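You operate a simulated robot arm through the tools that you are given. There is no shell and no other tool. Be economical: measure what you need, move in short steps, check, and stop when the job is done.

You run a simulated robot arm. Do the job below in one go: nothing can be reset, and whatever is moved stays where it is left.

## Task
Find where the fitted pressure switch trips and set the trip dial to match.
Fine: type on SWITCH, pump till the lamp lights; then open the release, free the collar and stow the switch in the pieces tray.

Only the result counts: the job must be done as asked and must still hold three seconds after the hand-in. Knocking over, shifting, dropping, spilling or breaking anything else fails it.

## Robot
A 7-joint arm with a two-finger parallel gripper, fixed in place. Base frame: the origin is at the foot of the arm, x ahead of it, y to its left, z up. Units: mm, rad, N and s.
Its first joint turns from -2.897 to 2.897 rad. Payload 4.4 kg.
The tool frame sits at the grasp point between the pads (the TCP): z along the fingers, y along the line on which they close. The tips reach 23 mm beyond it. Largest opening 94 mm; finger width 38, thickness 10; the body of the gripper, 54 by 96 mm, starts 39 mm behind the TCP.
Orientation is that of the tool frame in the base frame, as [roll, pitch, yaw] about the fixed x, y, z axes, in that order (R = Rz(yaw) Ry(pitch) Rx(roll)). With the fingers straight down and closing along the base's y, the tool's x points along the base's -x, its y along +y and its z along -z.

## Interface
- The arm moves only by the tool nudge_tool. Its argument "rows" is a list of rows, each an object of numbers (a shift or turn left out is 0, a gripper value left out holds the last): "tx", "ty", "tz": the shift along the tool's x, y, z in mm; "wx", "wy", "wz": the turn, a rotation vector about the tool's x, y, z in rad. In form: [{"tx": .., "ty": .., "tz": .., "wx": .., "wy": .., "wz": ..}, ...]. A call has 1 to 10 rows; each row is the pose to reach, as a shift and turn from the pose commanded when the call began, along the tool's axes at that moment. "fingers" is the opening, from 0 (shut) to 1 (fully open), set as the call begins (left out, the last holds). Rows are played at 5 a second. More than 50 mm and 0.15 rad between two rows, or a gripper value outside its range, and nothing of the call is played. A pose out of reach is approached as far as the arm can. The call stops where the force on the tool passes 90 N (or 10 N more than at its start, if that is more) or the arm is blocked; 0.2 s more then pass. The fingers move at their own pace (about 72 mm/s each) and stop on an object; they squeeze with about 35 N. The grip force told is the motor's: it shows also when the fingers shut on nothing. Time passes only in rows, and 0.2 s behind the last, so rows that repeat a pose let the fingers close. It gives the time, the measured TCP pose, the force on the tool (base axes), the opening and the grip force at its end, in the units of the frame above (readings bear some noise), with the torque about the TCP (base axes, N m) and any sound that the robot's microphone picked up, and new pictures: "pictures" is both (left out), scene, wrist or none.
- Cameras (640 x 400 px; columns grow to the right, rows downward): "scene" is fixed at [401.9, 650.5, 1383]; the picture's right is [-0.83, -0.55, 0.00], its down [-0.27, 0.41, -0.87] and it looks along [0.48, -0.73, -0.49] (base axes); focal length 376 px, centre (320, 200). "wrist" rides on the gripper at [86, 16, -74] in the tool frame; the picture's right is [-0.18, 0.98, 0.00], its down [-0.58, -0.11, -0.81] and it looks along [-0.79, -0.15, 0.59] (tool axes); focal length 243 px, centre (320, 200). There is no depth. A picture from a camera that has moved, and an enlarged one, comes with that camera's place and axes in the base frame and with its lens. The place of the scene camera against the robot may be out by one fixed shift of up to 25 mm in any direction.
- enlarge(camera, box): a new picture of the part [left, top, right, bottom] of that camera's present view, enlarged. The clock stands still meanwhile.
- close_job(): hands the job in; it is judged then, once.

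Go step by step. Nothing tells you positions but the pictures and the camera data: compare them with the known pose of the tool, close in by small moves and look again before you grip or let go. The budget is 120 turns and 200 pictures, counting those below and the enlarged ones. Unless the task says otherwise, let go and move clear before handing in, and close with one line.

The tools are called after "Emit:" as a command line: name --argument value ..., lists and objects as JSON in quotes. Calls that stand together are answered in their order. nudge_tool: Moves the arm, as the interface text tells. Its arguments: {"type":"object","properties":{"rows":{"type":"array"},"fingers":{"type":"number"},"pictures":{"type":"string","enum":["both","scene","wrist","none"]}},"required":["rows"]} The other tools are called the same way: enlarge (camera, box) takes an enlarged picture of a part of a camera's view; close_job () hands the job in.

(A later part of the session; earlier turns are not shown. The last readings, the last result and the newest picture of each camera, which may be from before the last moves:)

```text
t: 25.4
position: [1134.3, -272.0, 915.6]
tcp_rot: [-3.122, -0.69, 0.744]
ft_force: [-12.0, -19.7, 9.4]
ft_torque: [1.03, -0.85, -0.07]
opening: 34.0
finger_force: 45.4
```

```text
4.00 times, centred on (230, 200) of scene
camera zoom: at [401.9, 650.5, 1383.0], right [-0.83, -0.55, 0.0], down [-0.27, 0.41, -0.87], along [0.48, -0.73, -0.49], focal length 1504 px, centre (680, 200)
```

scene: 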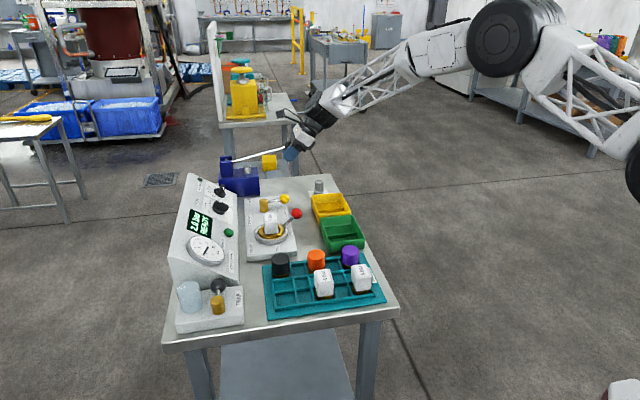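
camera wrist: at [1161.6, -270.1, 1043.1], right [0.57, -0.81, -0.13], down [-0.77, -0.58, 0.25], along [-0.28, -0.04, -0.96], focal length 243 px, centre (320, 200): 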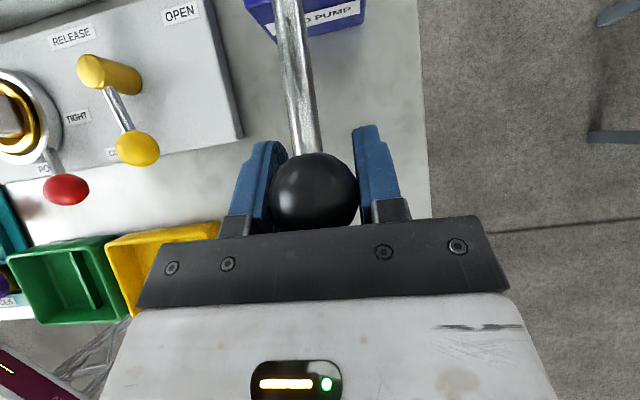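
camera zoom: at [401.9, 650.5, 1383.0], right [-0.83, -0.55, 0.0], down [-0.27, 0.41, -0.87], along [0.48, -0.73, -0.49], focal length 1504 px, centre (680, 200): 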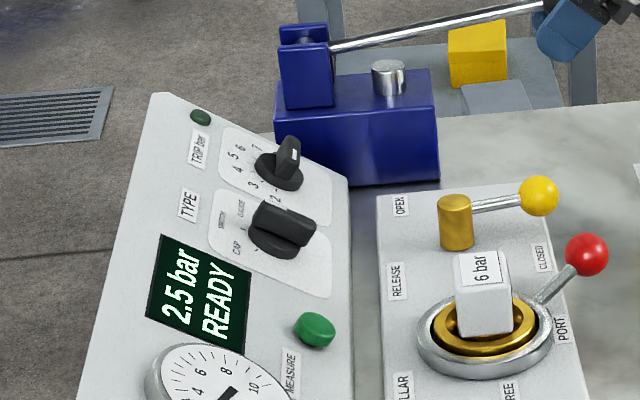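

Pressure rises about 0.03 bar per mm, so I can control it finely. I'll step down in small increments, reading the lamp and display each time.

Emit:
nudge_tool --rows '[{"tx": -3.8, "tz": 4.6}]' --pictures "none"

Emit:
enlarge --camera "scene" --box '[180, 165, 260, 240]'

Emit:
nudge_tool --rows '[{"tx": -3.8, "tz": 4.6}]' --pictures "none"

Emit:
enlarge --camera "scene" --box '[180, 165, 260, 240]'

Emit:
nudge_tool --rows '[{"tx": -3.8, "tz": 4.6}]' --pictures "none"

Emit:
enlarge --camera "scene" --box '[180, 165, 260, 240]'

Emit:
nudge_tool --rows '[{"tx": -3.8, "tz": 4.6}]' --pictures "none"

Emit:
enlarge --camera "scene" --box '[180, 165, 260, 240]'

```text
t: 25.8
position: [1134.6, -272.3, 910.2]
tcp_rot: [-3.119, -0.689, 0.742]
ft_force: [-32.1, -26.8, 8.5]
ft_torque: [0.8, -0.86, -0.04]
opening: 34.1
finger_force: 44.8
```

```text
5.33 times, centred on (220, 202) of scene
camera zoom: at [401.9, 650.5, 1383.0], right [-0.83, -0.55, 0.0], down [-0.27, 0.41, -0.87], along [0.48, -0.73, -0.49], focal length 2005 px, centre (853, 187)
```

zoom: 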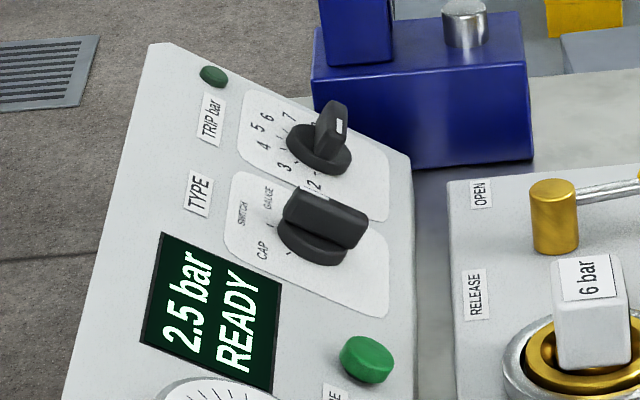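

```text
t: 26.2
position: [1135.4, -270.8, 904.8]
tcp_rot: [-3.12, -0.691, 0.746]
ft_force: [-32.2, -22.4, 9.2]
ft_torque: [0.8, -1.04, -0.03]
opening: 34.0
finger_force: 45.1
```

```text
5.33 times, centred on (220, 202) of scene
camera zoom: at [401.9, 650.5, 1383.0], right [-0.83, -0.55, 0.0], down [-0.27, 0.41, -0.87], along [0.48, -0.73, -0.49], focal length 2005 px, centre (853, 187)
```

zoom: 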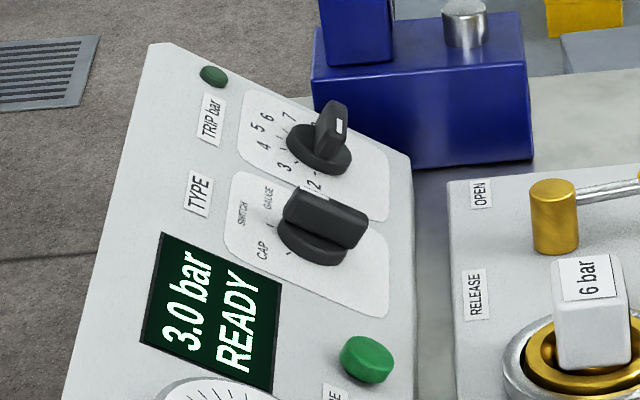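

```text
t: 26.6
position: [1136.4, -270.4, 900.8]
tcp_rot: [-3.122, -0.693, 0.746]
ft_force: [-11.1, -22.3, 9.4]
ft_torque: [1.14, -0.96, 0.0]
opening: 33.9
finger_force: 45.5
```

```text
5.33 times, centred on (220, 202) of scene
camera zoom: at [401.9, 650.5, 1383.0], right [-0.83, -0.55, 0.0], down [-0.27, 0.41, -0.87], along [0.48, -0.73, -0.49], focal length 2005 px, centre (853, 187)
```

zoom: 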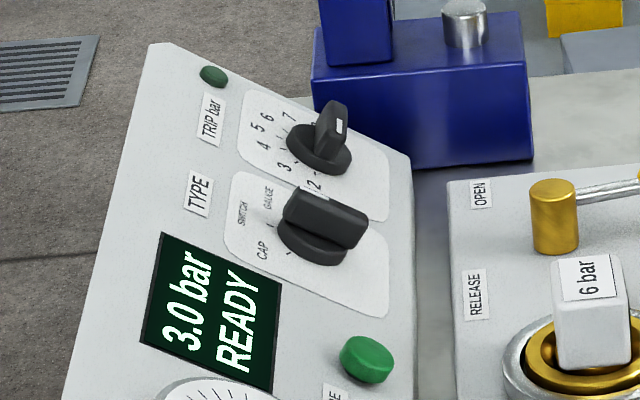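

```text
t: 27.0
position: [1136.2, -271.2, 892.1]
tcp_rot: [-3.123, -0.694, 0.744]
ft_force: [-5.0, -31.1, 10.3]
ft_torque: [1.51, -0.92, -0.02]
opening: 34.1
finger_force: 45.0
```

```text
5.33 times, centred on (220, 202) of scene
camera zoom: at [401.9, 650.5, 1383.0], right [-0.83, -0.55, 0.0], down [-0.27, 0.41, -0.87], along [0.48, -0.73, -0.49], focal length 2005 px, centre (853, 187)
```

zoom: 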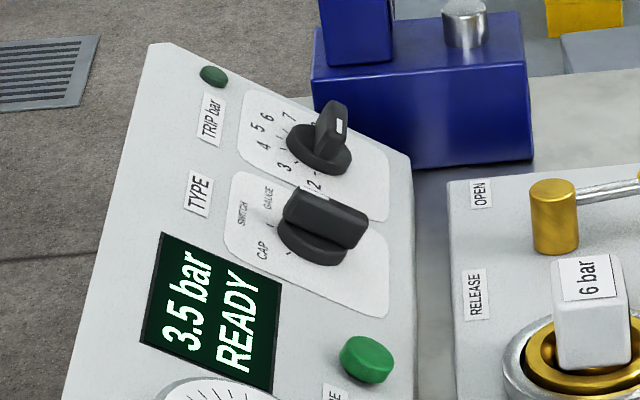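

The pressure moves in 0.5-bar steps, which makes the trip easy to bracket. I'll continue in single steps until the lamp lights.

Emit:
nudge_tool --rows '[{"tx": -3.2, "tz": 3.9}, {"tx": -6.4, "tz": 7.7}]' --pictures "none"

Emit:
enlarge --camera "scene" --box '[180, 165, 260, 240]'

Emit:
nudge_tool --rows '[{"tx": -3.2, "tz": 3.9}, {"tx": -6.4, "tz": 7.7}]' --pictures "none"

Emit:
enlarge --camera "scene" --box '[170, 130, 330, 250]'

```text
t: 27.6
position: [1135.7, -270.6, 883.8]
tcp_rot: [-3.123, -0.692, 0.746]
ft_force: [15.1, -39.8, 9.6]
ft_torque: [1.77, -0.45, 0.18]
opening: 34.1
finger_force: 45.3
```

```text
5.33 times, centred on (220, 202) of scene
camera zoom: at [401.9, 650.5, 1383.0], right [-0.83, -0.55, 0.0], down [-0.27, 0.41, -0.87], along [0.48, -0.73, -0.49], focal length 2005 px, centre (853, 187)
```

zoom: 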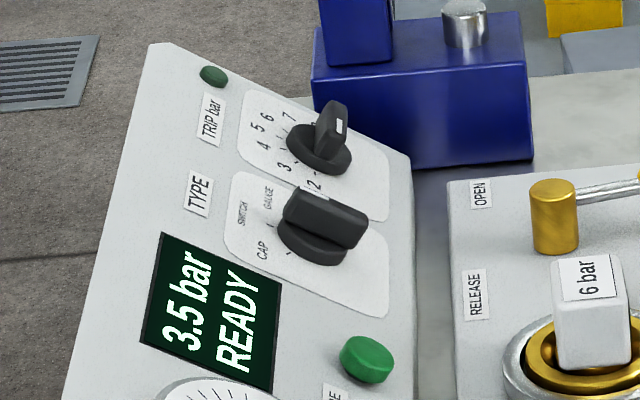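

```text
t: 28.2
position: [1136.7, -270.9, 875.0]
tcp_rot: [-3.123, -0.694, 0.748]
ft_force: [39.9, -41.0, 8.8]
ft_torque: [1.69, 0.21, 0.4]
opening: 34.4
finger_force: 45.2
```

```text
3.33 times, centred on (250, 190) of scene
camera zoom: at [401.9, 650.5, 1383.0], right [-0.83, -0.55, 0.0], down [-0.27, 0.41, -0.87], along [0.48, -0.73, -0.49], focal length 1253 px, centre (553, 233)
```

zoom: 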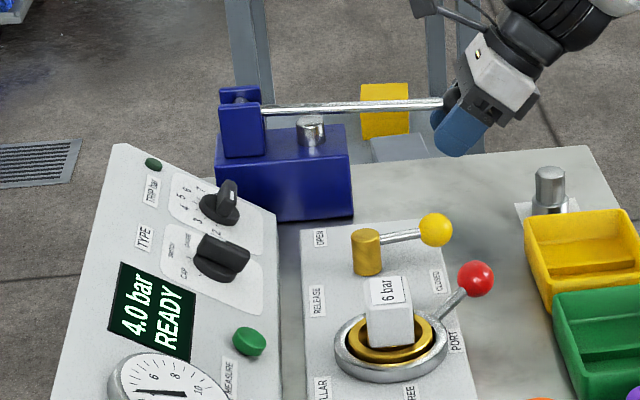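

4.0 bar and the lamp is still off, at the end of this stroke. I'll lift the lever for a third stroke.

Emit:
nudge_tool --rows '[{"tx": 9.5, "tz": -11.6}, {"tx": 19, "tz": -23.2}, {"tx": 28.6, "tz": -34.7}, {"tx": 34.5, "tz": -42}]' --pictures "wrist"

Emit:
enlarge --camera "scene" --box '[170, 130, 330, 250]'

```text
t: 29.2
position: [1137.4, -269.9, 923.8]
tcp_rot: [-3.116, -0.692, 0.746]
ft_force: [32.4, -4.6, -6.8]
ft_torque: [-0.6, 1.56, 0.27]
opening: 34.0
finger_force: 45.0
camera wrist: at [1162.4, -269.6, 1036.6], right [0.57, -0.81, -0.14], down [-0.77, -0.59, 0.25], along [-0.28, -0.04, -0.96], focal length 243 px, centre (320, 200)
```

wrist: 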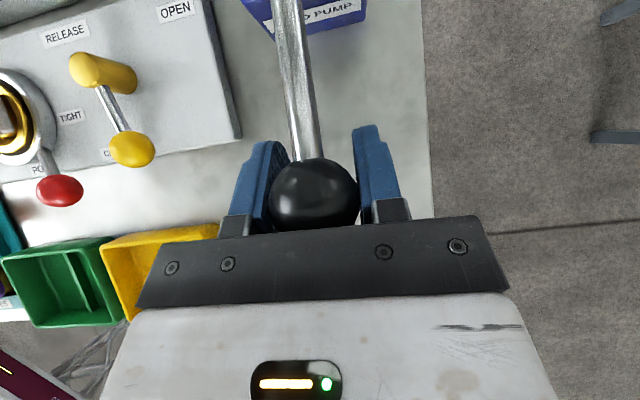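

```text
3.33 times, centred on (250, 190) of scene
camera zoom: at [401.9, 650.5, 1383.0], right [-0.83, -0.55, 0.0], down [-0.27, 0.41, -0.87], along [0.48, -0.73, -0.49], focal length 1253 px, centre (553, 233)
```

zoom: 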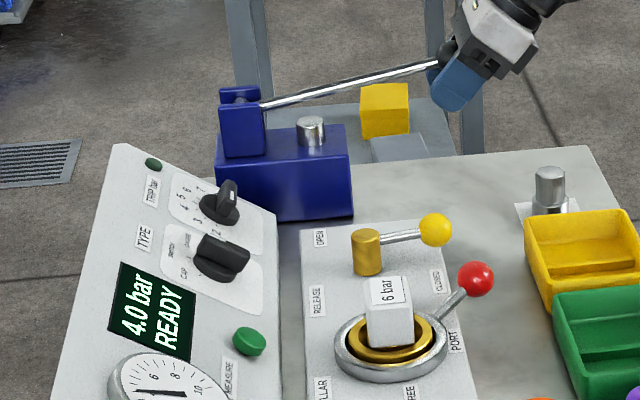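

The lever is near the top. I'll press down again in steps of about 9 mm.

Emit:
nudge_tool --rows '[{"tx": -3.2, "tz": 3.9}, {"tx": -6.4, "tz": 7.7}]' --pictures "none"

Emit:
enlarge --camera "scene" --box '[180, 165, 260, 240]'

Emit:
nudge_tool --rows '[{"tx": -3.2, "tz": 3.9}, {"tx": -6.4, "tz": 7.7}]' --pictures "none"

Emit:
enlarge --camera "scene" --box '[180, 165, 260, 240]'

Emit:
nudge_tool --rows '[{"tx": -3.2, "tz": 3.9}, {"tx": -6.4, "tz": 7.7}]' --pictures "none"

Emit:
enlarge --camera "scene" --box '[180, 165, 260, 240]'

```text
t: 29.8
position: [1135.5, -270.8, 916.9]
tcp_rot: [-3.12, -0.694, 0.746]
ft_force: [1.9, -1.7, 9.0]
ft_torque: [0.93, -0.91, 0.02]
opening: 33.8
finger_force: 45.1
```

```text
5.33 times, centred on (220, 202) of scene
camera zoom: at [401.9, 650.5, 1383.0], right [-0.83, -0.55, 0.0], down [-0.27, 0.41, -0.87], along [0.48, -0.73, -0.49], focal length 2005 px, centre (853, 187)
```

zoom: 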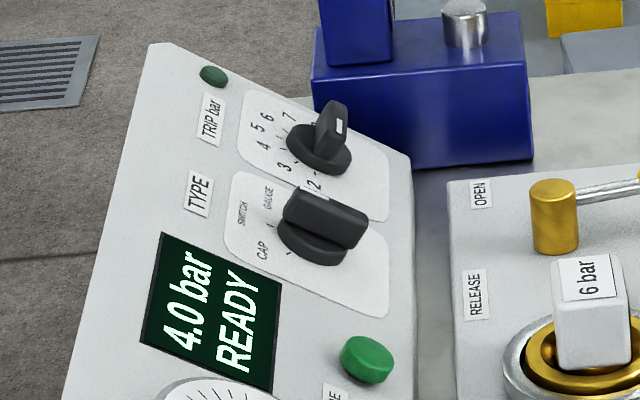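

```text
t: 30.4
position: [1135.3, -272.1, 907.4]
tcp_rot: [-3.122, -0.69, 0.745]
ft_force: [-0.9, -14.5, 8.9]
ft_torque: [1.04, -0.82, 0.04]
opening: 34.2
finger_force: 44.8
```

```text
5.33 times, centred on (220, 202) of scene
camera zoom: at [401.9, 650.5, 1383.0], right [-0.83, -0.55, 0.0], down [-0.27, 0.41, -0.87], along [0.48, -0.73, -0.49], focal length 2005 px, centre (853, 187)
```

zoom: 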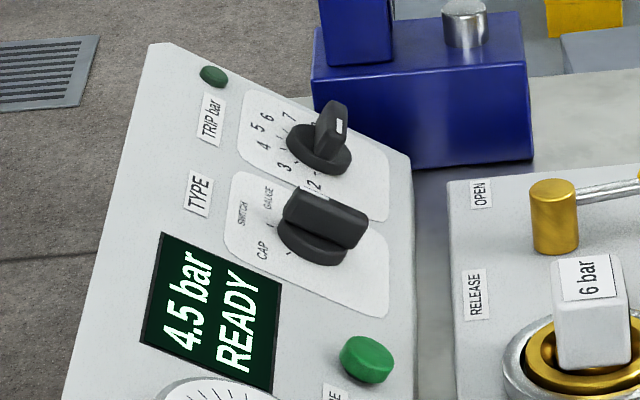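

```text
t: 31.0
position: [1134.2, -271.5, 897.7]
tcp_rot: [-3.121, -0.693, 0.744]
ft_force: [18.9, -47.0, 8.9]
ft_torque: [1.73, -0.37, -0.01]
opening: 34.0
finger_force: 45.4
```

```text
5.33 times, centred on (220, 202) of scene
camera zoom: at [401.9, 650.5, 1383.0], right [-0.83, -0.55, 0.0], down [-0.27, 0.41, -0.87], along [0.48, -0.73, -0.49], focal length 2005 px, centre (853, 187)
```

zoom: 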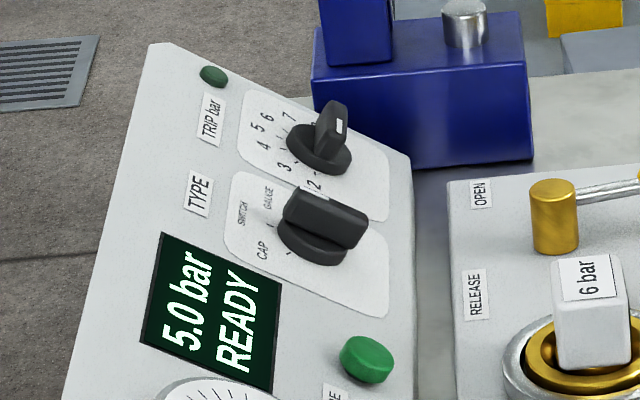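

Emit:
nudge_tool --rows '[{"tx": -3.2, "tz": 3.9}, {"tx": -6.4, "tz": 7.7}]' --pictures "none"

Emit:
enlarge --camera "scene" --box '[180, 165, 260, 240]'

Emit:
nudge_tool --rows '[{"tx": -3.2, "tz": 3.9}, {"tx": -5, "tz": 6}]' --pictures "none"

Emit:
enlarge --camera "scene" --box '[180, 165, 260, 240]'

```text
t: 31.6
position: [1135.7, -271.0, 885.6]
tcp_rot: [-3.122, -0.695, 0.744]
ft_force: [33.5, -68.6, 9.2]
ft_torque: [2.37, 0.03, 0.1]
opening: 34.3
finger_force: 45.2
```

```text
5.33 times, centred on (220, 202) of scene
camera zoom: at [401.9, 650.5, 1383.0], right [-0.83, -0.55, 0.0], down [-0.27, 0.41, -0.87], along [0.48, -0.73, -0.49], focal length 2005 px, centre (853, 187)
```

zoom: 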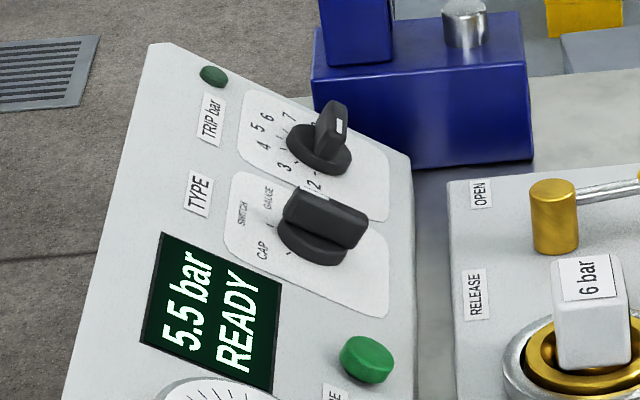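

```text
t: 32.2
position: [1134.6, -270.9, 878.5]
tcp_rot: [-3.122, -0.693, 0.743]
ft_force: [42.3, -73.8, 9.6]
ft_torque: [2.61, 0.23, 0.29]
opening: 34.3
finger_force: 45.1
```

```text
5.33 times, centred on (220, 202) of scene
camera zoom: at [401.9, 650.5, 1383.0], right [-0.83, -0.55, 0.0], down [-0.27, 0.41, -0.87], along [0.48, -0.73, -0.49], focal length 2005 px, centre (853, 187)
```

zoom: 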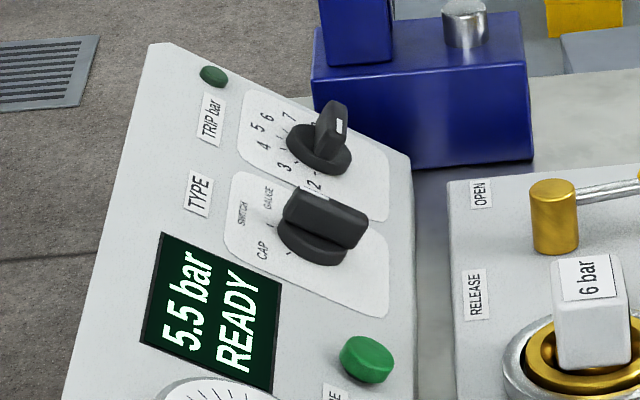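

5.5 bar with the lamp still off, and side load is building. I'll lift the lever to the top for another stroke.

Emit:
nudge_tool --rows '[{"tx": 9.5, "tz": -11.6}, {"tx": 19, "tz": -23.2}, {"tx": 28.6, "tz": -34.7}, {"tx": 33, "tz": -40}]' --pictures "none"

Emit:
enlarge --camera "scene" --box '[170, 130, 330, 250]'

```text
t: 32.5
position: [1134.4, -272.1, 881.7]
tcp_rot: [-3.121, -0.693, 0.744]
ft_force: [16.4, -17.7, 3.3]
ft_torque: [0.1, 0.47, 0.16]
opening: 34.3
finger_force: 45.1
stopped in row 1: the force on the tool passed its limit at 100 N (the readings are from after the stop); the commanded pose is now the measured one
```

```text
3.33 times, centred on (250, 190) of scene
camera zoom: at [401.9, 650.5, 1383.0], right [-0.83, -0.55, 0.0], down [-0.27, 0.41, -0.87], along [0.48, -0.73, -0.49], focal length 1253 px, centre (553, 233)
```

zoom: 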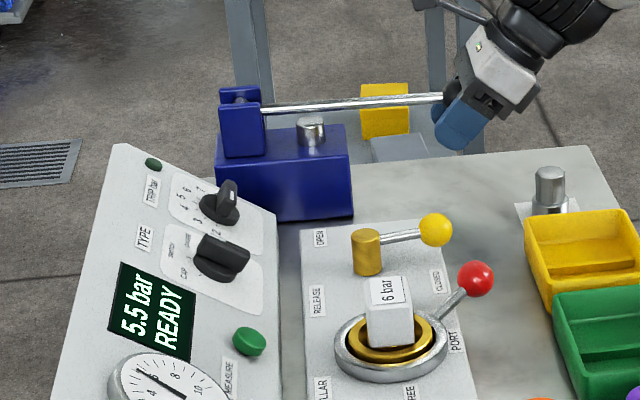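

The commanded pose is now reset to the measured one and the load is low. I'll lift again.

Emit:
nudge_tool --rows '[{"tx": 6.3, "tz": -7.7}, {"tx": 15, "tz": -18}, {"tx": 24, "tz": -29}, {"tx": 32, "tz": -38.5}]' --pictures "wrist"

```text
t: 33.5
position: [1137.3, -270.6, 929.3]
tcp_rot: [-3.121, -0.69, 0.742]
ft_force: [76.0, -27.0, -14.0]
ft_torque: [0.89, 1.75, 0.7]
opening: 34.4
finger_force: 44.4
camera wrist: at [1162.4, -269.2, 1041.7], right [0.57, -0.81, -0.13], down [-0.77, -0.58, 0.25], along [-0.28, -0.04, -0.96], focal length 243 px, centre (320, 200)
```

wrist: 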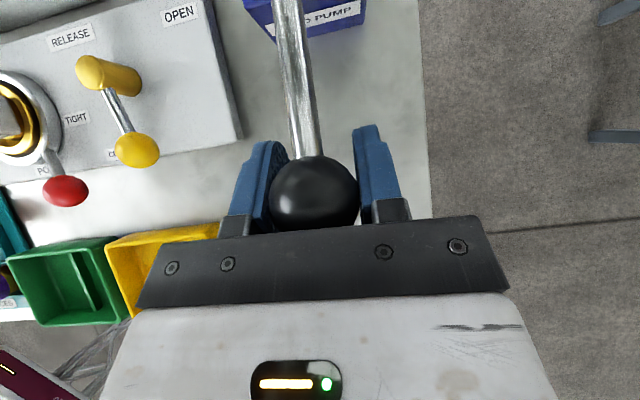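

Emit:
nudge_tool --rows '[{"ty": 1.5, "tx": 1, "tz": 1}, {"ty": 1.5, "tx": 1, "tz": 1}]' --pictures "none"

```text
t: 34.1
position: [1136.0, -269.7, 929.2]
tcp_rot: [-3.117, -0.69, 0.742]
ft_force: [-14.6, 2.3, -2.4]
ft_torque: [0.0, -0.28, 0.03]
opening: 34.0
finger_force: 45.5
```

Load is relieved. I'll start the fourth stroke.

Emit:
nudge_tool --rows '[{"tx": -4.8, "tz": 5.8}, {"tx": -9.5, "tz": 11.6}, {"tx": -11.4, "tz": 13.9}]' --pictures "none"

Emit:
enlarge --camera "scene" --box '[180, 165, 260, 240]'

Emit:
nudge_tool --rows '[{"tx": -3.2, "tz": 3.9}, {"tx": -6, "tz": 7.3, "ty": 0.5}]' --pictures "none"

Emit:
enlarge --camera "scene" --box '[180, 165, 260, 240]'

```text
t: 35.0
position: [1135.7, -269.8, 912.1]
tcp_rot: [-3.115, -0.689, 0.742]
ft_force: [-34.1, 9.8, 9.0]
ft_torque: [0.5, -1.38, -0.03]
opening: 34.2
finger_force: 45.6
stopped in row 3: the force on the tool passed its limit at 92 N (the readings are from after the stop); the commanded pose is now the measured one
```

```text
5.33 times, centred on (220, 202) of scene
camera zoom: at [401.9, 650.5, 1383.0], right [-0.83, -0.55, 0.0], down [-0.27, 0.41, -0.87], along [0.48, -0.73, -0.49], focal length 2005 px, centre (853, 187)
```

zoom: 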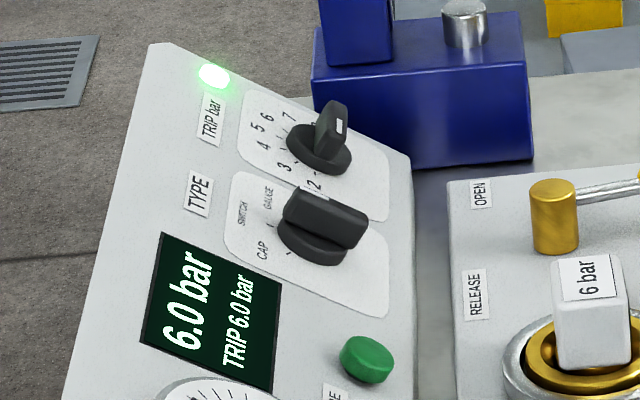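

```text
t: 35.6
position: [1135.6, -270.4, 900.2]
tcp_rot: [-3.113, -0.688, 0.741]
ft_force: [-36.1, 6.7, 7.9]
ft_torque: [0.3, -1.37, -0.12]
opening: 34.4
finger_force: 44.8
stopped in row 2: the force on the tool passed its limit at 92 N (the readings are from after the stop); the commanded pose is now the measured one
```

```text
5.33 times, centred on (220, 202) of scene
camera zoom: at [401.9, 650.5, 1383.0], right [-0.83, -0.55, 0.0], down [-0.27, 0.41, -0.87], along [0.48, -0.73, -0.49], focal length 2005 px, centre (853, 187)
```

zoom: 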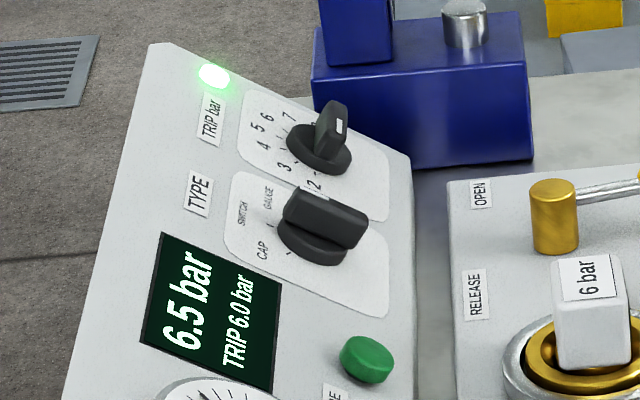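

The lamp lit at 6.0 bar and the display shows TRIP 6.0 bar, so the dial goes to 6. I'll release the lever ball and back out.

Emit:
nudge_tool --rows '[{"tz": 0}, {"tz": 0}, {"tz": -15}, {"tz": -50}, {"tz": -95}]' --fingers 0.68 --pictures "wrist"

Emit:
enlarge --camera "scene" --box '[170, 130, 330, 250]'

```text
t: 36.8
position: [1093.5, -312.5, 967.4]
tcp_rot: [-3.111, -0.686, 0.74]
ft_force: [0.1, 0.5, -1.4]
ft_torque: [0.03, 0.01, -0.01]
opening: 63.9
finger_force: 0.0
camera wrist: at [1119.7, -313.1, 1080.6], right [0.57, -0.81, -0.14], down [-0.77, -0.59, 0.26], along [-0.29, -0.04, -0.96], focal length 243 px, centre (320, 200)
```

wrist: 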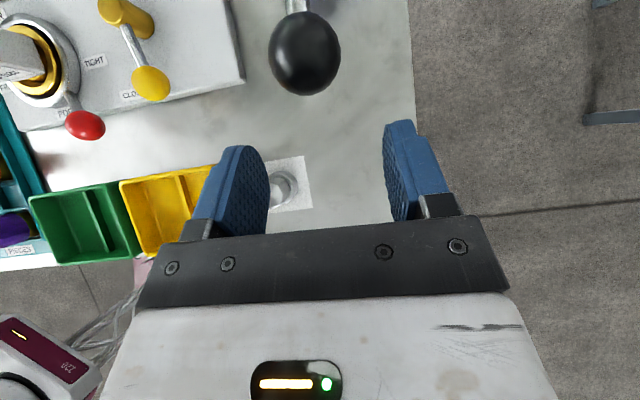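

```text
3.33 times, centred on (250, 190) of scene
camera zoom: at [401.9, 650.5, 1383.0], right [-0.83, -0.55, 0.0], down [-0.27, 0.41, -0.87], along [0.48, -0.73, -0.49], focal length 1253 px, centre (553, 233)
```

zoom: 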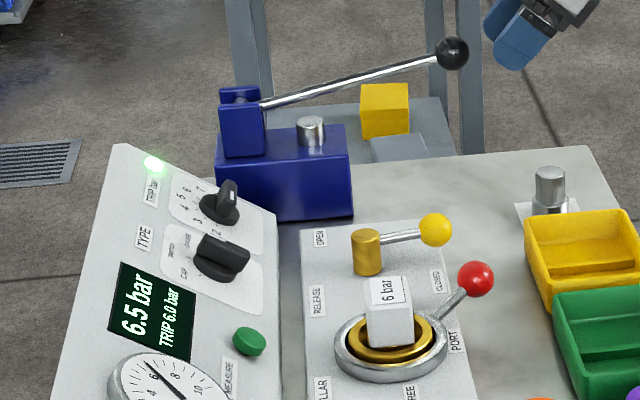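

The lever sprang back to the top. I'll go up and around the ball, then across to a hover over the TRIP dial.

Emit:
nudge_tool --rows '[{"tz": -40}, {"tz": -80}, {"tx": 27, "ty": -29, "tz": -60}, {"tx": 55, "ty": -58, "tz": -39}, {"tx": 82, "ty": -87, "tz": -19}, {"tx": 110, "ty": -116, "tz": 1}, {"tx": 137, "ty": -145, "tz": 22}, {"tx": 165, "ty": -174, "tz": 42}]' --fingers 0.5 --pictures "none"

Emit:
nudge_tool --rows '[{"wz": -0.15}, {"wz": -0.3}, {"wz": -0.45}, {"wz": -0.6}, {"wz": -0.75}, {"wz": -0.9}, {"wz": -1.05}, {"wz": -1.2}, {"wz": -1.35}, {"wz": -1.5}]' --pictures "wrist"

Emit:
enlarge --camera "scene" --box '[170, 130, 330, 250]'

```text
t: 38.6
position: [1088.0, -81.9, 1051.1]
tcp_rot: [-3.113, -0.688, 0.74]
ft_force: [0.0, 1.3, -0.9]
ft_torque: [0.0, 0.0, -0.03]
opening: 46.9
finger_force: 0.0
```

```text
t: 40.8
position: [1085.9, -81.1, 1049.9]
tcp_rot: [2.455, -0.064, 2.275]
ft_force: [-0.1, 0.0, -0.3]
ft_torque: [-0.01, -0.02, 0.0]
opening: 46.8
finger_force: 0.0
camera wrist: at [1007.4, -42.0, 1123.0], right [0.72, 0.32, 0.61], down [-0.05, -0.85, 0.52], along [0.69, -0.41, -0.6], focal length 243 px, centre (320, 200)
```

wrist: 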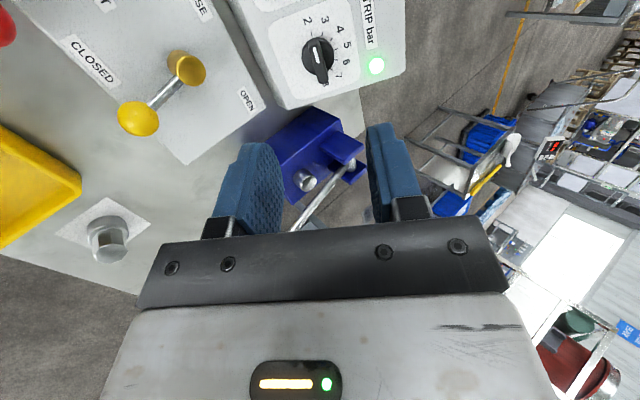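

```text
3.33 times, centred on (250, 190) of scene
camera zoom: at [401.9, 650.5, 1383.0], right [-0.83, -0.55, 0.0], down [-0.27, 0.41, -0.87], along [0.48, -0.73, -0.49], focal length 1253 px, centre (553, 233)
```

zoom: 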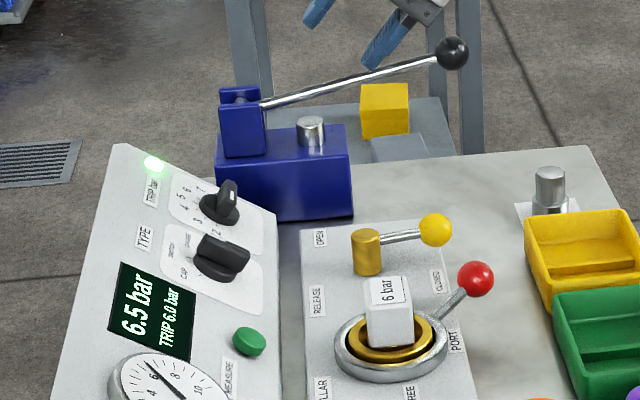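

I'm aligned over the TRIP dial with the bar between the finger planes. I'll move to about 60 mm off the knob.

Emit:
nudge_tool --rows '[{"tx": -15, "ty": -5, "tz": 40}, {"tx": -31, "ty": -11, "tz": 80}, {"tx": -31, "ty": -11, "tz": 120}, {"tx": -31, "ty": -11, "tz": 152}, {"tx": -31, "ty": -11, "tz": 152}]' --pictures "wrist"

Emit:
enlarge --camera "wrist" --box '[190, 60, 450, 220]'

```text
t: 42.0
position: [1166.4, -43.4, 922.2]
tcp_rot: [2.456, -0.068, 2.275]
ft_force: [0.2, -0.1, -0.8]
ft_torque: [0.0, 0.01, 0.02]
opening: 47.0
finger_force: 0.1
camera wrist: at [1086.2, -3.1, 995.7], right [0.73, 0.32, 0.61], down [-0.05, -0.86, 0.52], along [0.69, -0.41, -0.6], focal length 243 px, centre (320, 200)
```

wrist: 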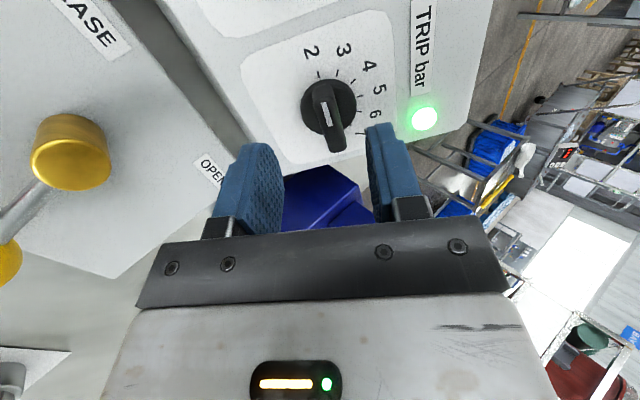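

```text
2.46 times, centred on (320, 140) of wrist
camera zoom: at [1086.2, -3.1, 995.7], right [0.73, 0.32, 0.61], down [-0.05, -0.86, 0.52], along [0.69, -0.41, -0.6], focal length 597 px, centre (320, 348)
```

zoom: 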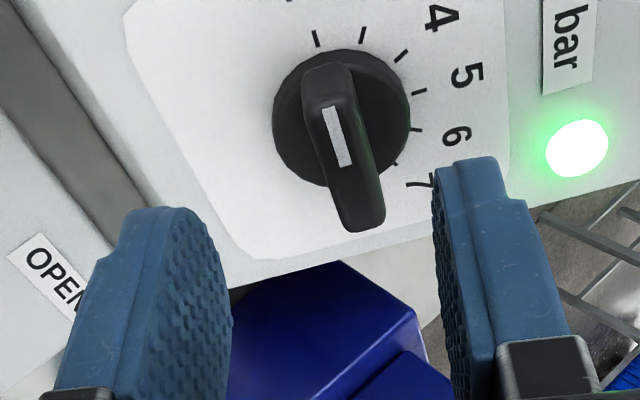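

The ticks are 30° per bar and the pointer is at 2, so 6 is 120° clockwise. I'll centre by +4.5 mm, advance 25 mm and close on the bar.

Emit:
nudge_tool --rows '[{"ty": 4.5, "tz": 8, "wz": -0.07}, {"ty": 4.5, "tz": 17, "wz": -0.07}, {"ty": 4.5, "tz": 25, "wz": -0.07}, {"ty": 4.5, "tz": 25, "wz": -0.07}]' --pictures "wrist"

Emit:
nudge_tool --rows '[{"tz": 0}, {"tz": 0}, {"tz": 0}]' --fingers 0 --pictures "wrist"

```text
t: 43.0
position: [1182.1, -30.0, 906.6]
tcp_rot: [2.452, -0.019, 2.328]
ft_force: [0.1, -0.4, 1.1]
ft_torque: [-0.01, -0.01, 0.03]
opening: 47.1
finger_force: 0.1
camera wrist: at [1097.0, 7.6, 976.6], right [0.69, 0.38, 0.62], down [-0.03, -0.84, 0.54], along [0.73, -0.39, -0.57], focal length 243 px, centre (320, 200)
```

wrist: 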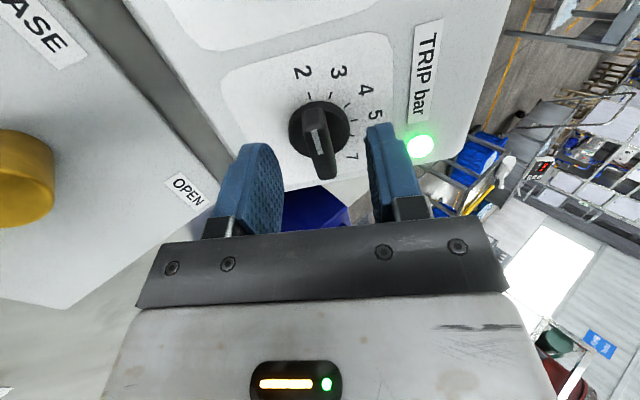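

```text
t: 43.8
position: [1180.7, -30.8, 906.6]
tcp_rot: [2.453, -0.023, 2.328]
ft_force: [0.6, 0.8, -0.5]
ft_torque: [0.03, 0.01, 0.0]
opening: 0.0
finger_force: 35.2
camera wrist: at [1096.9, 7.6, 976.5], right [0.69, 0.38, 0.62], down [-0.03, -0.84, 0.54], along [0.73, -0.39, -0.57], focal length 243 px, centre (320, 200)
```

wrist: 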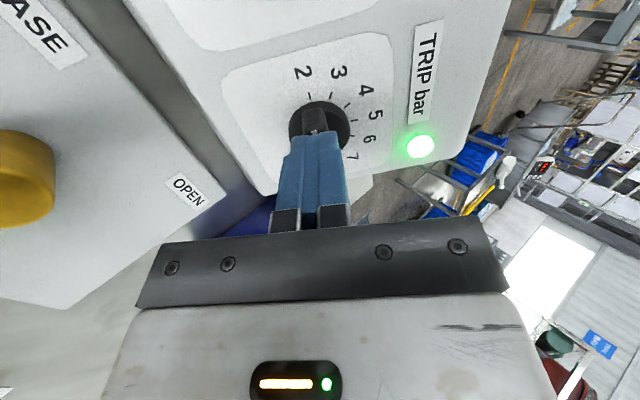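

The fingers closed just short of the bar. I'll reopen, go in 9 mm and close again.

Emit:
nudge_tool --rows '[{"tz": 0}, {"tz": 0}, {"tz": 5}, {"tz": 9}, {"tz": 9}]' --fingers 0.5 --pictures "none"

Emit:
nudge_tool --rows '[{"tz": 0}, {"tz": 0}, {"tz": 0}]' --fingers 0 --pictures "wrist"

```text
t: 45.0
position: [1185.4, -27.6, 900.1]
tcp_rot: [2.453, -0.022, 2.328]
ft_force: [0.3, 0.8, 0.2]
ft_torque: [0.0, -0.01, 0.03]
opening: 46.8
finger_force: 0.0
```

```text
t: 45.8
position: [1184.4, -27.3, 898.7]
tcp_rot: [2.454, -0.021, 2.328]
ft_force: [-20.6, -8.6, -3.4]
ft_torque: [-0.19, 0.82, 0.15]
opening: 13.6
finger_force: 45.1
camera wrist: at [1100.9, 11.4, 969.2], right [0.69, 0.38, 0.62], down [-0.02, -0.84, 0.54], along [0.73, -0.39, -0.57], focal length 243 px, centre (320, 200)
```

wrist: 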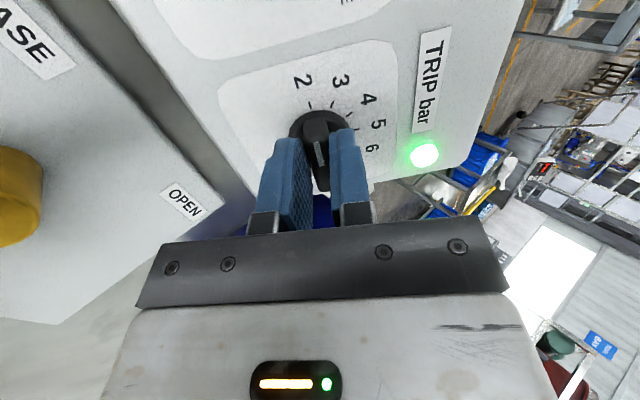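

The bar is gripped. I'll rotate clockwise about 80° first.

Emit:
nudge_tool --rows '[{"wz": 0.14}, {"wz": 0.28}, {"wz": 0.42}, {"wz": 0.56}, {"wz": 0.7}, {"wz": 0.84}, {"wz": 0.98}, {"wz": 1.12}, {"wz": 1.26}, {"wz": 1.4}]' --pictures "wrist"

Emit:
enlarge --camera "wrist" --box '[220, 40, 420, 200]'

```text
t: 47.3
position: [1190.3, -24.8, 904.0]
tcp_rot: [2.664, -0.525, 1.576]
ft_force: [32.2, 2.4, -8.9]
ft_torque: [0.18, -0.27, 0.18]
opening: 13.3
finger_force: 44.5
stopped in row 7: the force on the tool passed its limit at 98 N (the readings are from after the stop); the commanded pose is now the measured one
camera wrist: at [1169.5, 12.7, 1011.1], right [0.88, -0.38, 0.3], down [-0.46, -0.84, 0.29], along [0.14, -0.39, -0.91], focal length 243 px, centre (320, 200)
```

wrist: 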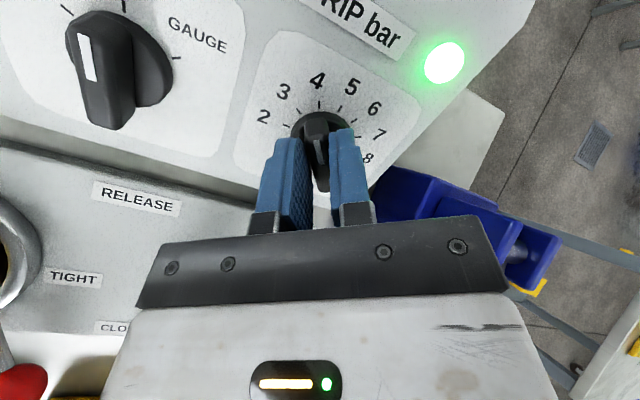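

```text
2.50 times, centred on (320, 120) of wrist
camera zoom: at [1169.5, 12.7, 1011.1], right [0.88, -0.38, 0.3], down [-0.46, -0.84, 0.29], along [0.14, -0.39, -0.91], focal length 606 px, centre (320, 400)
```

zoom: 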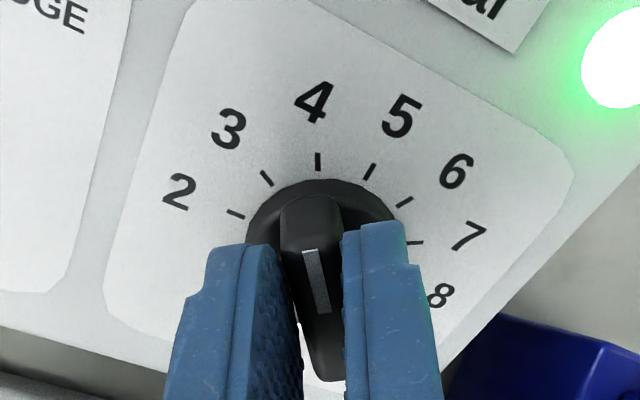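

The dial is near 4, and the stop came from a slight axis offset that has been reset. I'll continue turning in smaller chunks.

Emit:
nudge_tool --rows '[{"wz": 0.1}, {"wz": 0.2}, {"wz": 0.3}, {"wz": 0.4}, {"wz": 0.5}]' --pictures "none"

Emit:
nudge_tool --rows '[{"wz": 0.1}, {"wz": 0.2}, {"wz": 0.3}, {"wz": 0.4}, {"wz": 0.5}]' --pictures "wrist"

Emit:
enlarge --camera "wrist" --box '[220, 40, 420, 200]'

```text
t: 48.3
position: [1190.8, -27.9, 906.2]
tcp_rot: [2.881, -0.651, 1.179]
ft_force: [32.5, -0.5, -11.8]
ft_torque: [0.09, -0.5, 0.0]
opening: 13.3
finger_force: 45.0
stopped in row 4: the force on the tool passed its limit at 98 N (the readings are from after the stop); the commanded pose is now the measured one
```

```text
t: 49.1
position: [1192.4, -31.3, 908.8]
tcp_rot: [3.119, -0.699, 0.798]
ft_force: [29.0, -4.0, -13.0]
ft_torque: [0.07, -0.74, -0.18]
opening: 12.9
finger_force: 44.5
stopped in row 4: the force on the tool passed its limit at 97 N (the readings are from after the stop); the commanded pose is now the measured one
camera wrist: at [1214.3, -27.4, 1020.9], right [0.59, -0.8, -0.1], down [-0.76, -0.6, 0.24], along [-0.25, -0.07, -0.96], focal length 243 px, centre (320, 200)
```

wrist: 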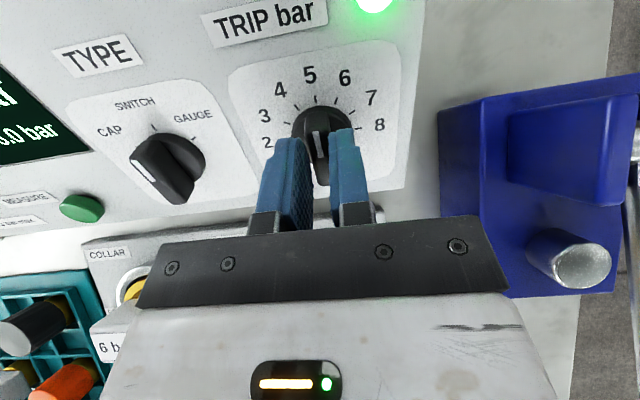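

```text
2.50 times, centred on (320, 120) of wrist
camera zoom: at [1214.3, -27.4, 1020.9], right [0.59, -0.8, -0.1], down [-0.76, -0.6, 0.24], along [-0.25, -0.07, -0.96], focal length 606 px, centre (320, 400)
```

zoom: 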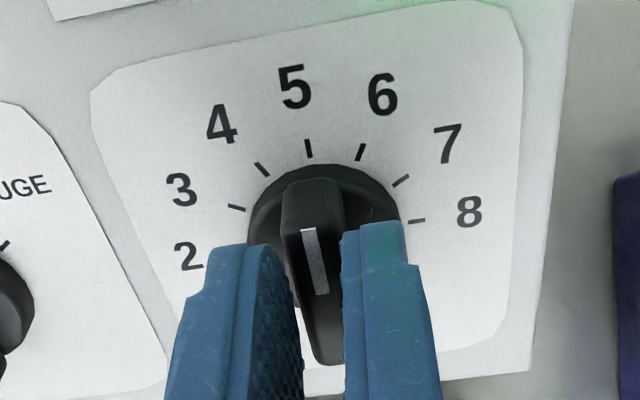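

The dial is now at 5, so it needs another 30°. I'll also check the TYPE knob, which looks odd from this angle.

Emit:
enlarge --camera "wrist" --box '[60, 80, 260, 220]'

Emit:
nudge_tool --rows '[{"wz": 0.1}, {"wz": 0.2}, {"wz": 0.3}]' --pictures "none"

Emit:
nudge_tool --rows '[{"wz": 0.1}, {"wz": 0.22}]' --pictures "wrist"

Emit:
enlarge --camera "wrist" --box '[220, 40, 420, 200]'

```text
2.86 times, centred on (160, 150) of wrist
camera zoom: at [1214.3, -27.4, 1020.9], right [0.59, -0.8, -0.1], down [-0.76, -0.6, 0.24], along [-0.25, -0.07, -0.96], focal length 693 px, centre (777, 343)
```

zoom: 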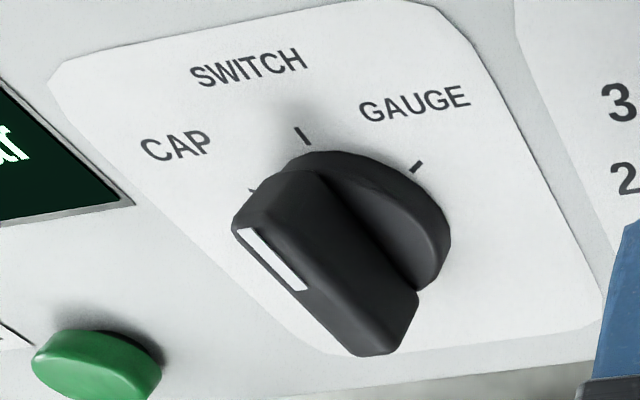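

```text
t: 49.9
position: [1192.5, -32.3, 908.4]
tcp_rot: [-2.919, -0.667, 0.408]
ft_force: [69.3, -38.3, -20.0]
ft_torque: [-0.75, -1.48, -0.7]
opening: 12.6
finger_force: 45.5
```

```text
t: 50.6
position: [1191.0, -34.0, 908.1]
tcp_rot: [-2.775, -0.608, 0.163]
ft_force: [18.9, -12.4, -8.2]
ft_torque: [-0.05, -1.35, -0.61]
opening: 12.9
finger_force: 45.0
stopped in row 2: the force on the tool passed its limit at 94 N (the readings are from after the stop); the commanded pose is now the measured one
camera wrist: at [1232.1, -69.8, 1009.7], right [0.2, -0.9, -0.39], down [-0.89, -0.34, 0.32], along [-0.42, 0.29, -0.86], focal length 243 px, centre (320, 200)
```

wrist: 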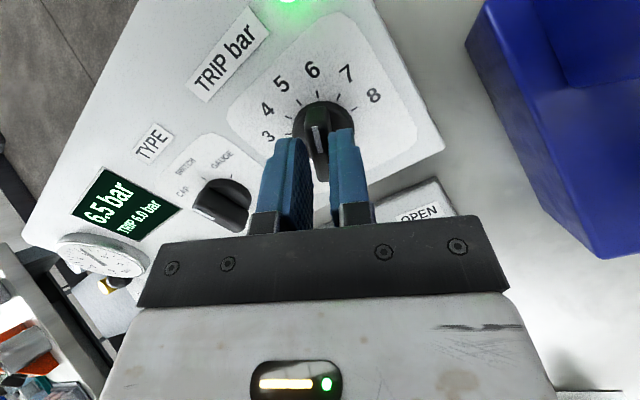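

```text
2.50 times, centred on (320, 120) of wrist
camera zoom: at [1232.1, -69.8, 1009.7], right [0.2, -0.9, -0.39], down [-0.89, -0.34, 0.32], along [-0.42, 0.29, -0.86], focal length 606 px, centre (320, 400)
```

zoom: 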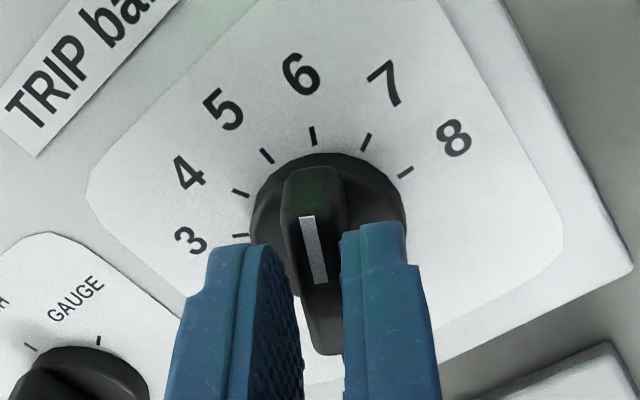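

The dial appears to be at 6. I'll open, back off and verify from a clear view.

Emit:
nudge_tool --rows '[{"tz": 0}, {"tz": 0}, {"tz": -10}, {"tz": -35}, {"tz": -60}]' --fingers 0.5 --pictures "wrist"

Emit:
enlarge --camera "wrist" --box '[220, 0, 420, 160]'

Emit:
enlarge --camera "scene" --box '[180, 165, 260, 240]'

```text
t: 51.8
position: [1160.8, -61.0, 952.6]
tcp_rot: [-2.776, -0.605, 0.167]
ft_force: [-1.0, 0.2, -0.5]
ft_torque: [0.02, 0.02, 0.0]
opening: 46.9
finger_force: 0.0
camera wrist: at [1201.5, -96.2, 1054.6], right [0.2, -0.9, -0.39], down [-0.89, -0.34, 0.32], along [-0.42, 0.29, -0.86], focal length 243 px, centre (320, 200)
```

wrist: 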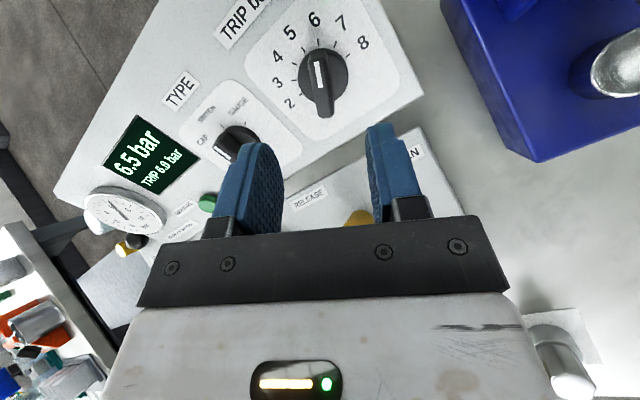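

```text
2.50 times, centred on (320, 80) of wrist
camera zoom: at [1201.5, -96.2, 1054.6], right [0.2, -0.9, -0.39], down [-0.89, -0.34, 0.32], along [-0.42, 0.29, -0.86], focal length 606 px, centre (320, 500)
```

zoom: 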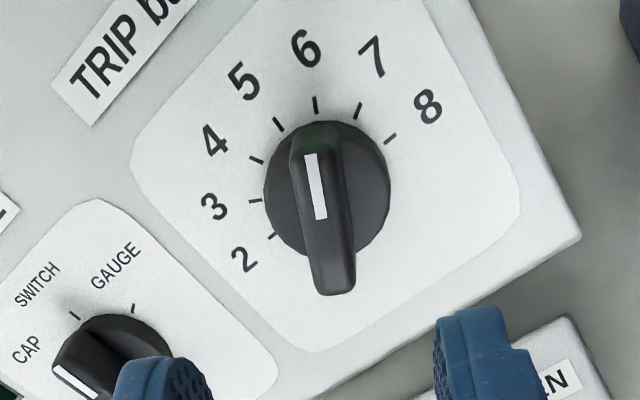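

```text
5.33 times, centred on (220, 202) of scene
camera zoom: at [401.9, 650.5, 1383.0], right [-0.83, -0.55, 0.0], down [-0.27, 0.41, -0.87], along [0.48, -0.73, -0.49], focal length 2005 px, centre (853, 187)
```

zoom: 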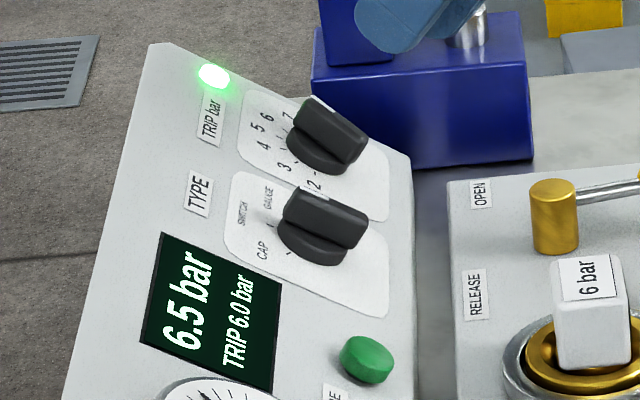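

The dial reads 6 cleanly. Next is the release lever, with its post near (1082, -72) and the yellow ball near (1046, -126). I'll back away and bring the tool vertical above the ball.

Emit:
nudge_tool --rows '[{"tz": -25, "wz": -0.12}, {"tz": -50, "wz": -0.25}, {"tz": -75, "wz": -0.37}, {"tz": -90, "wz": -0.5}]' --pictures "none"

Emit:
nudge_tool --rows '[{"wy": -0.14}, {"wy": -0.28}, {"wy": -0.42}, {"wy": -0.56}, {"wy": -0.69}]' --pictures "wrist"

```text
t: 52.8
position: [1120.5, -98.8, 1022.5]
tcp_rot: [3.122, -0.698, 0.788]
ft_force: [-0.8, -0.3, -0.5]
ft_torque: [0.01, -0.02, 0.0]
opening: 47.2
finger_force: 0.1
```

```text
t: 54.0
position: [1121.6, -100.1, 1023.6]
tcp_rot: [3.126, -0.005, 0.775]
ft_force: [-0.5, 0.4, 0.9]
ft_torque: [0.0, 0.0, 0.04]
opening: 46.9
finger_force: 0.0
camera wrist: at [1193.1, -50.4, 1099.5], right [0.56, -0.83, 0.01], down [-0.5, -0.32, 0.8], along [-0.66, -0.45, -0.6], focal length 243 px, centre (320, 200)
```

wrist: 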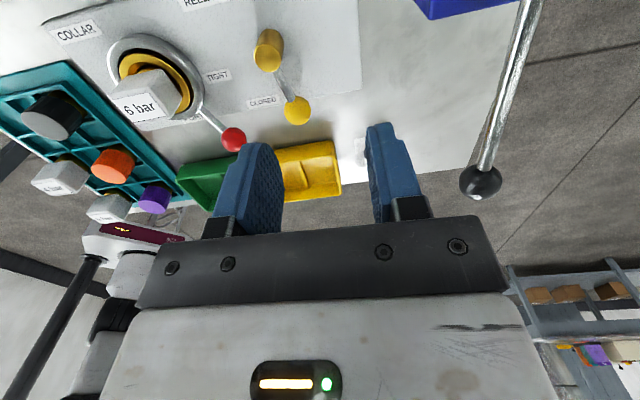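

The yellow ball is near (1044, -122, 850). I'll move above it and turn to line up with the lever.

Emit:
nudge_tool --rows '[{"tx": -23, "ty": -13, "tz": 30, "wz": -0.09}, {"tx": -47, "ty": -25, "tz": 60, "wz": -0.18}, {"tx": -70, "ty": -38, "tz": 95, "wz": -0.27}, {"tx": -70, "ty": -38, "tz": 105, "wz": -0.27}]' --fingers 0.6 --pictures "wrist"

Emit:
enlarge --camera "scene" --box '[220, 160, 340, 260]'

```text
t: 55.0
position: [1045.3, -122.0, 919.9]
tcp_rot: [3.123, -0.003, 1.047]
ft_force: [-0.2, -0.5, 0.6]
ft_torque: [0.02, -0.04, 0.03]
opening: 56.6
finger_force: 0.1
camera wrist: at [1101.4, -54.5, 993.7], right [0.76, -0.65, 0.02], down [-0.4, -0.44, 0.8], along [-0.52, -0.62, -0.6], focal length 243 px, centre (320, 200)
```

wrist: 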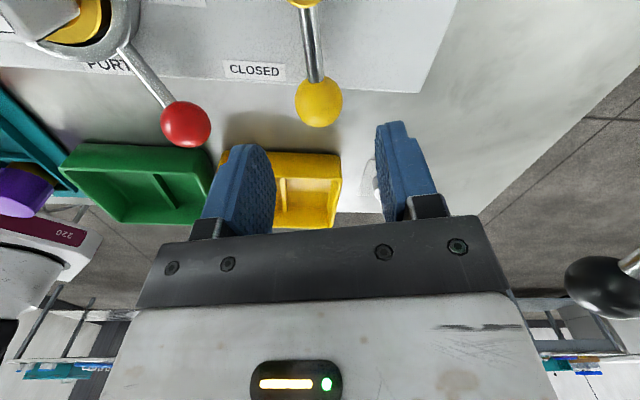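

```text
4.00 times, centred on (280, 210) of scene
camera zoom: at [401.9, 650.5, 1383.0], right [-0.83, -0.55, 0.0], down [-0.27, 0.41, -0.87], along [0.48, -0.73, -0.49], focal length 1504 px, centre (480, 160)
```

zoom: 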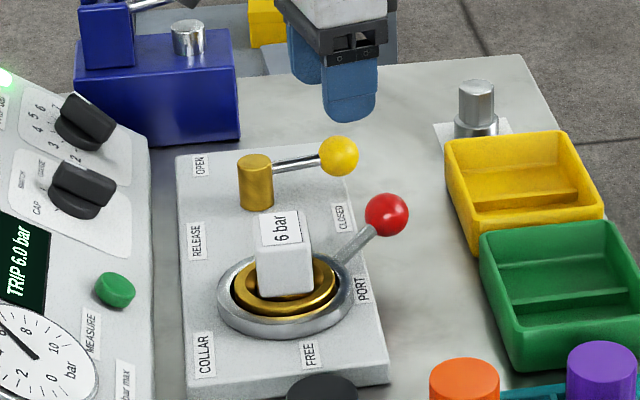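

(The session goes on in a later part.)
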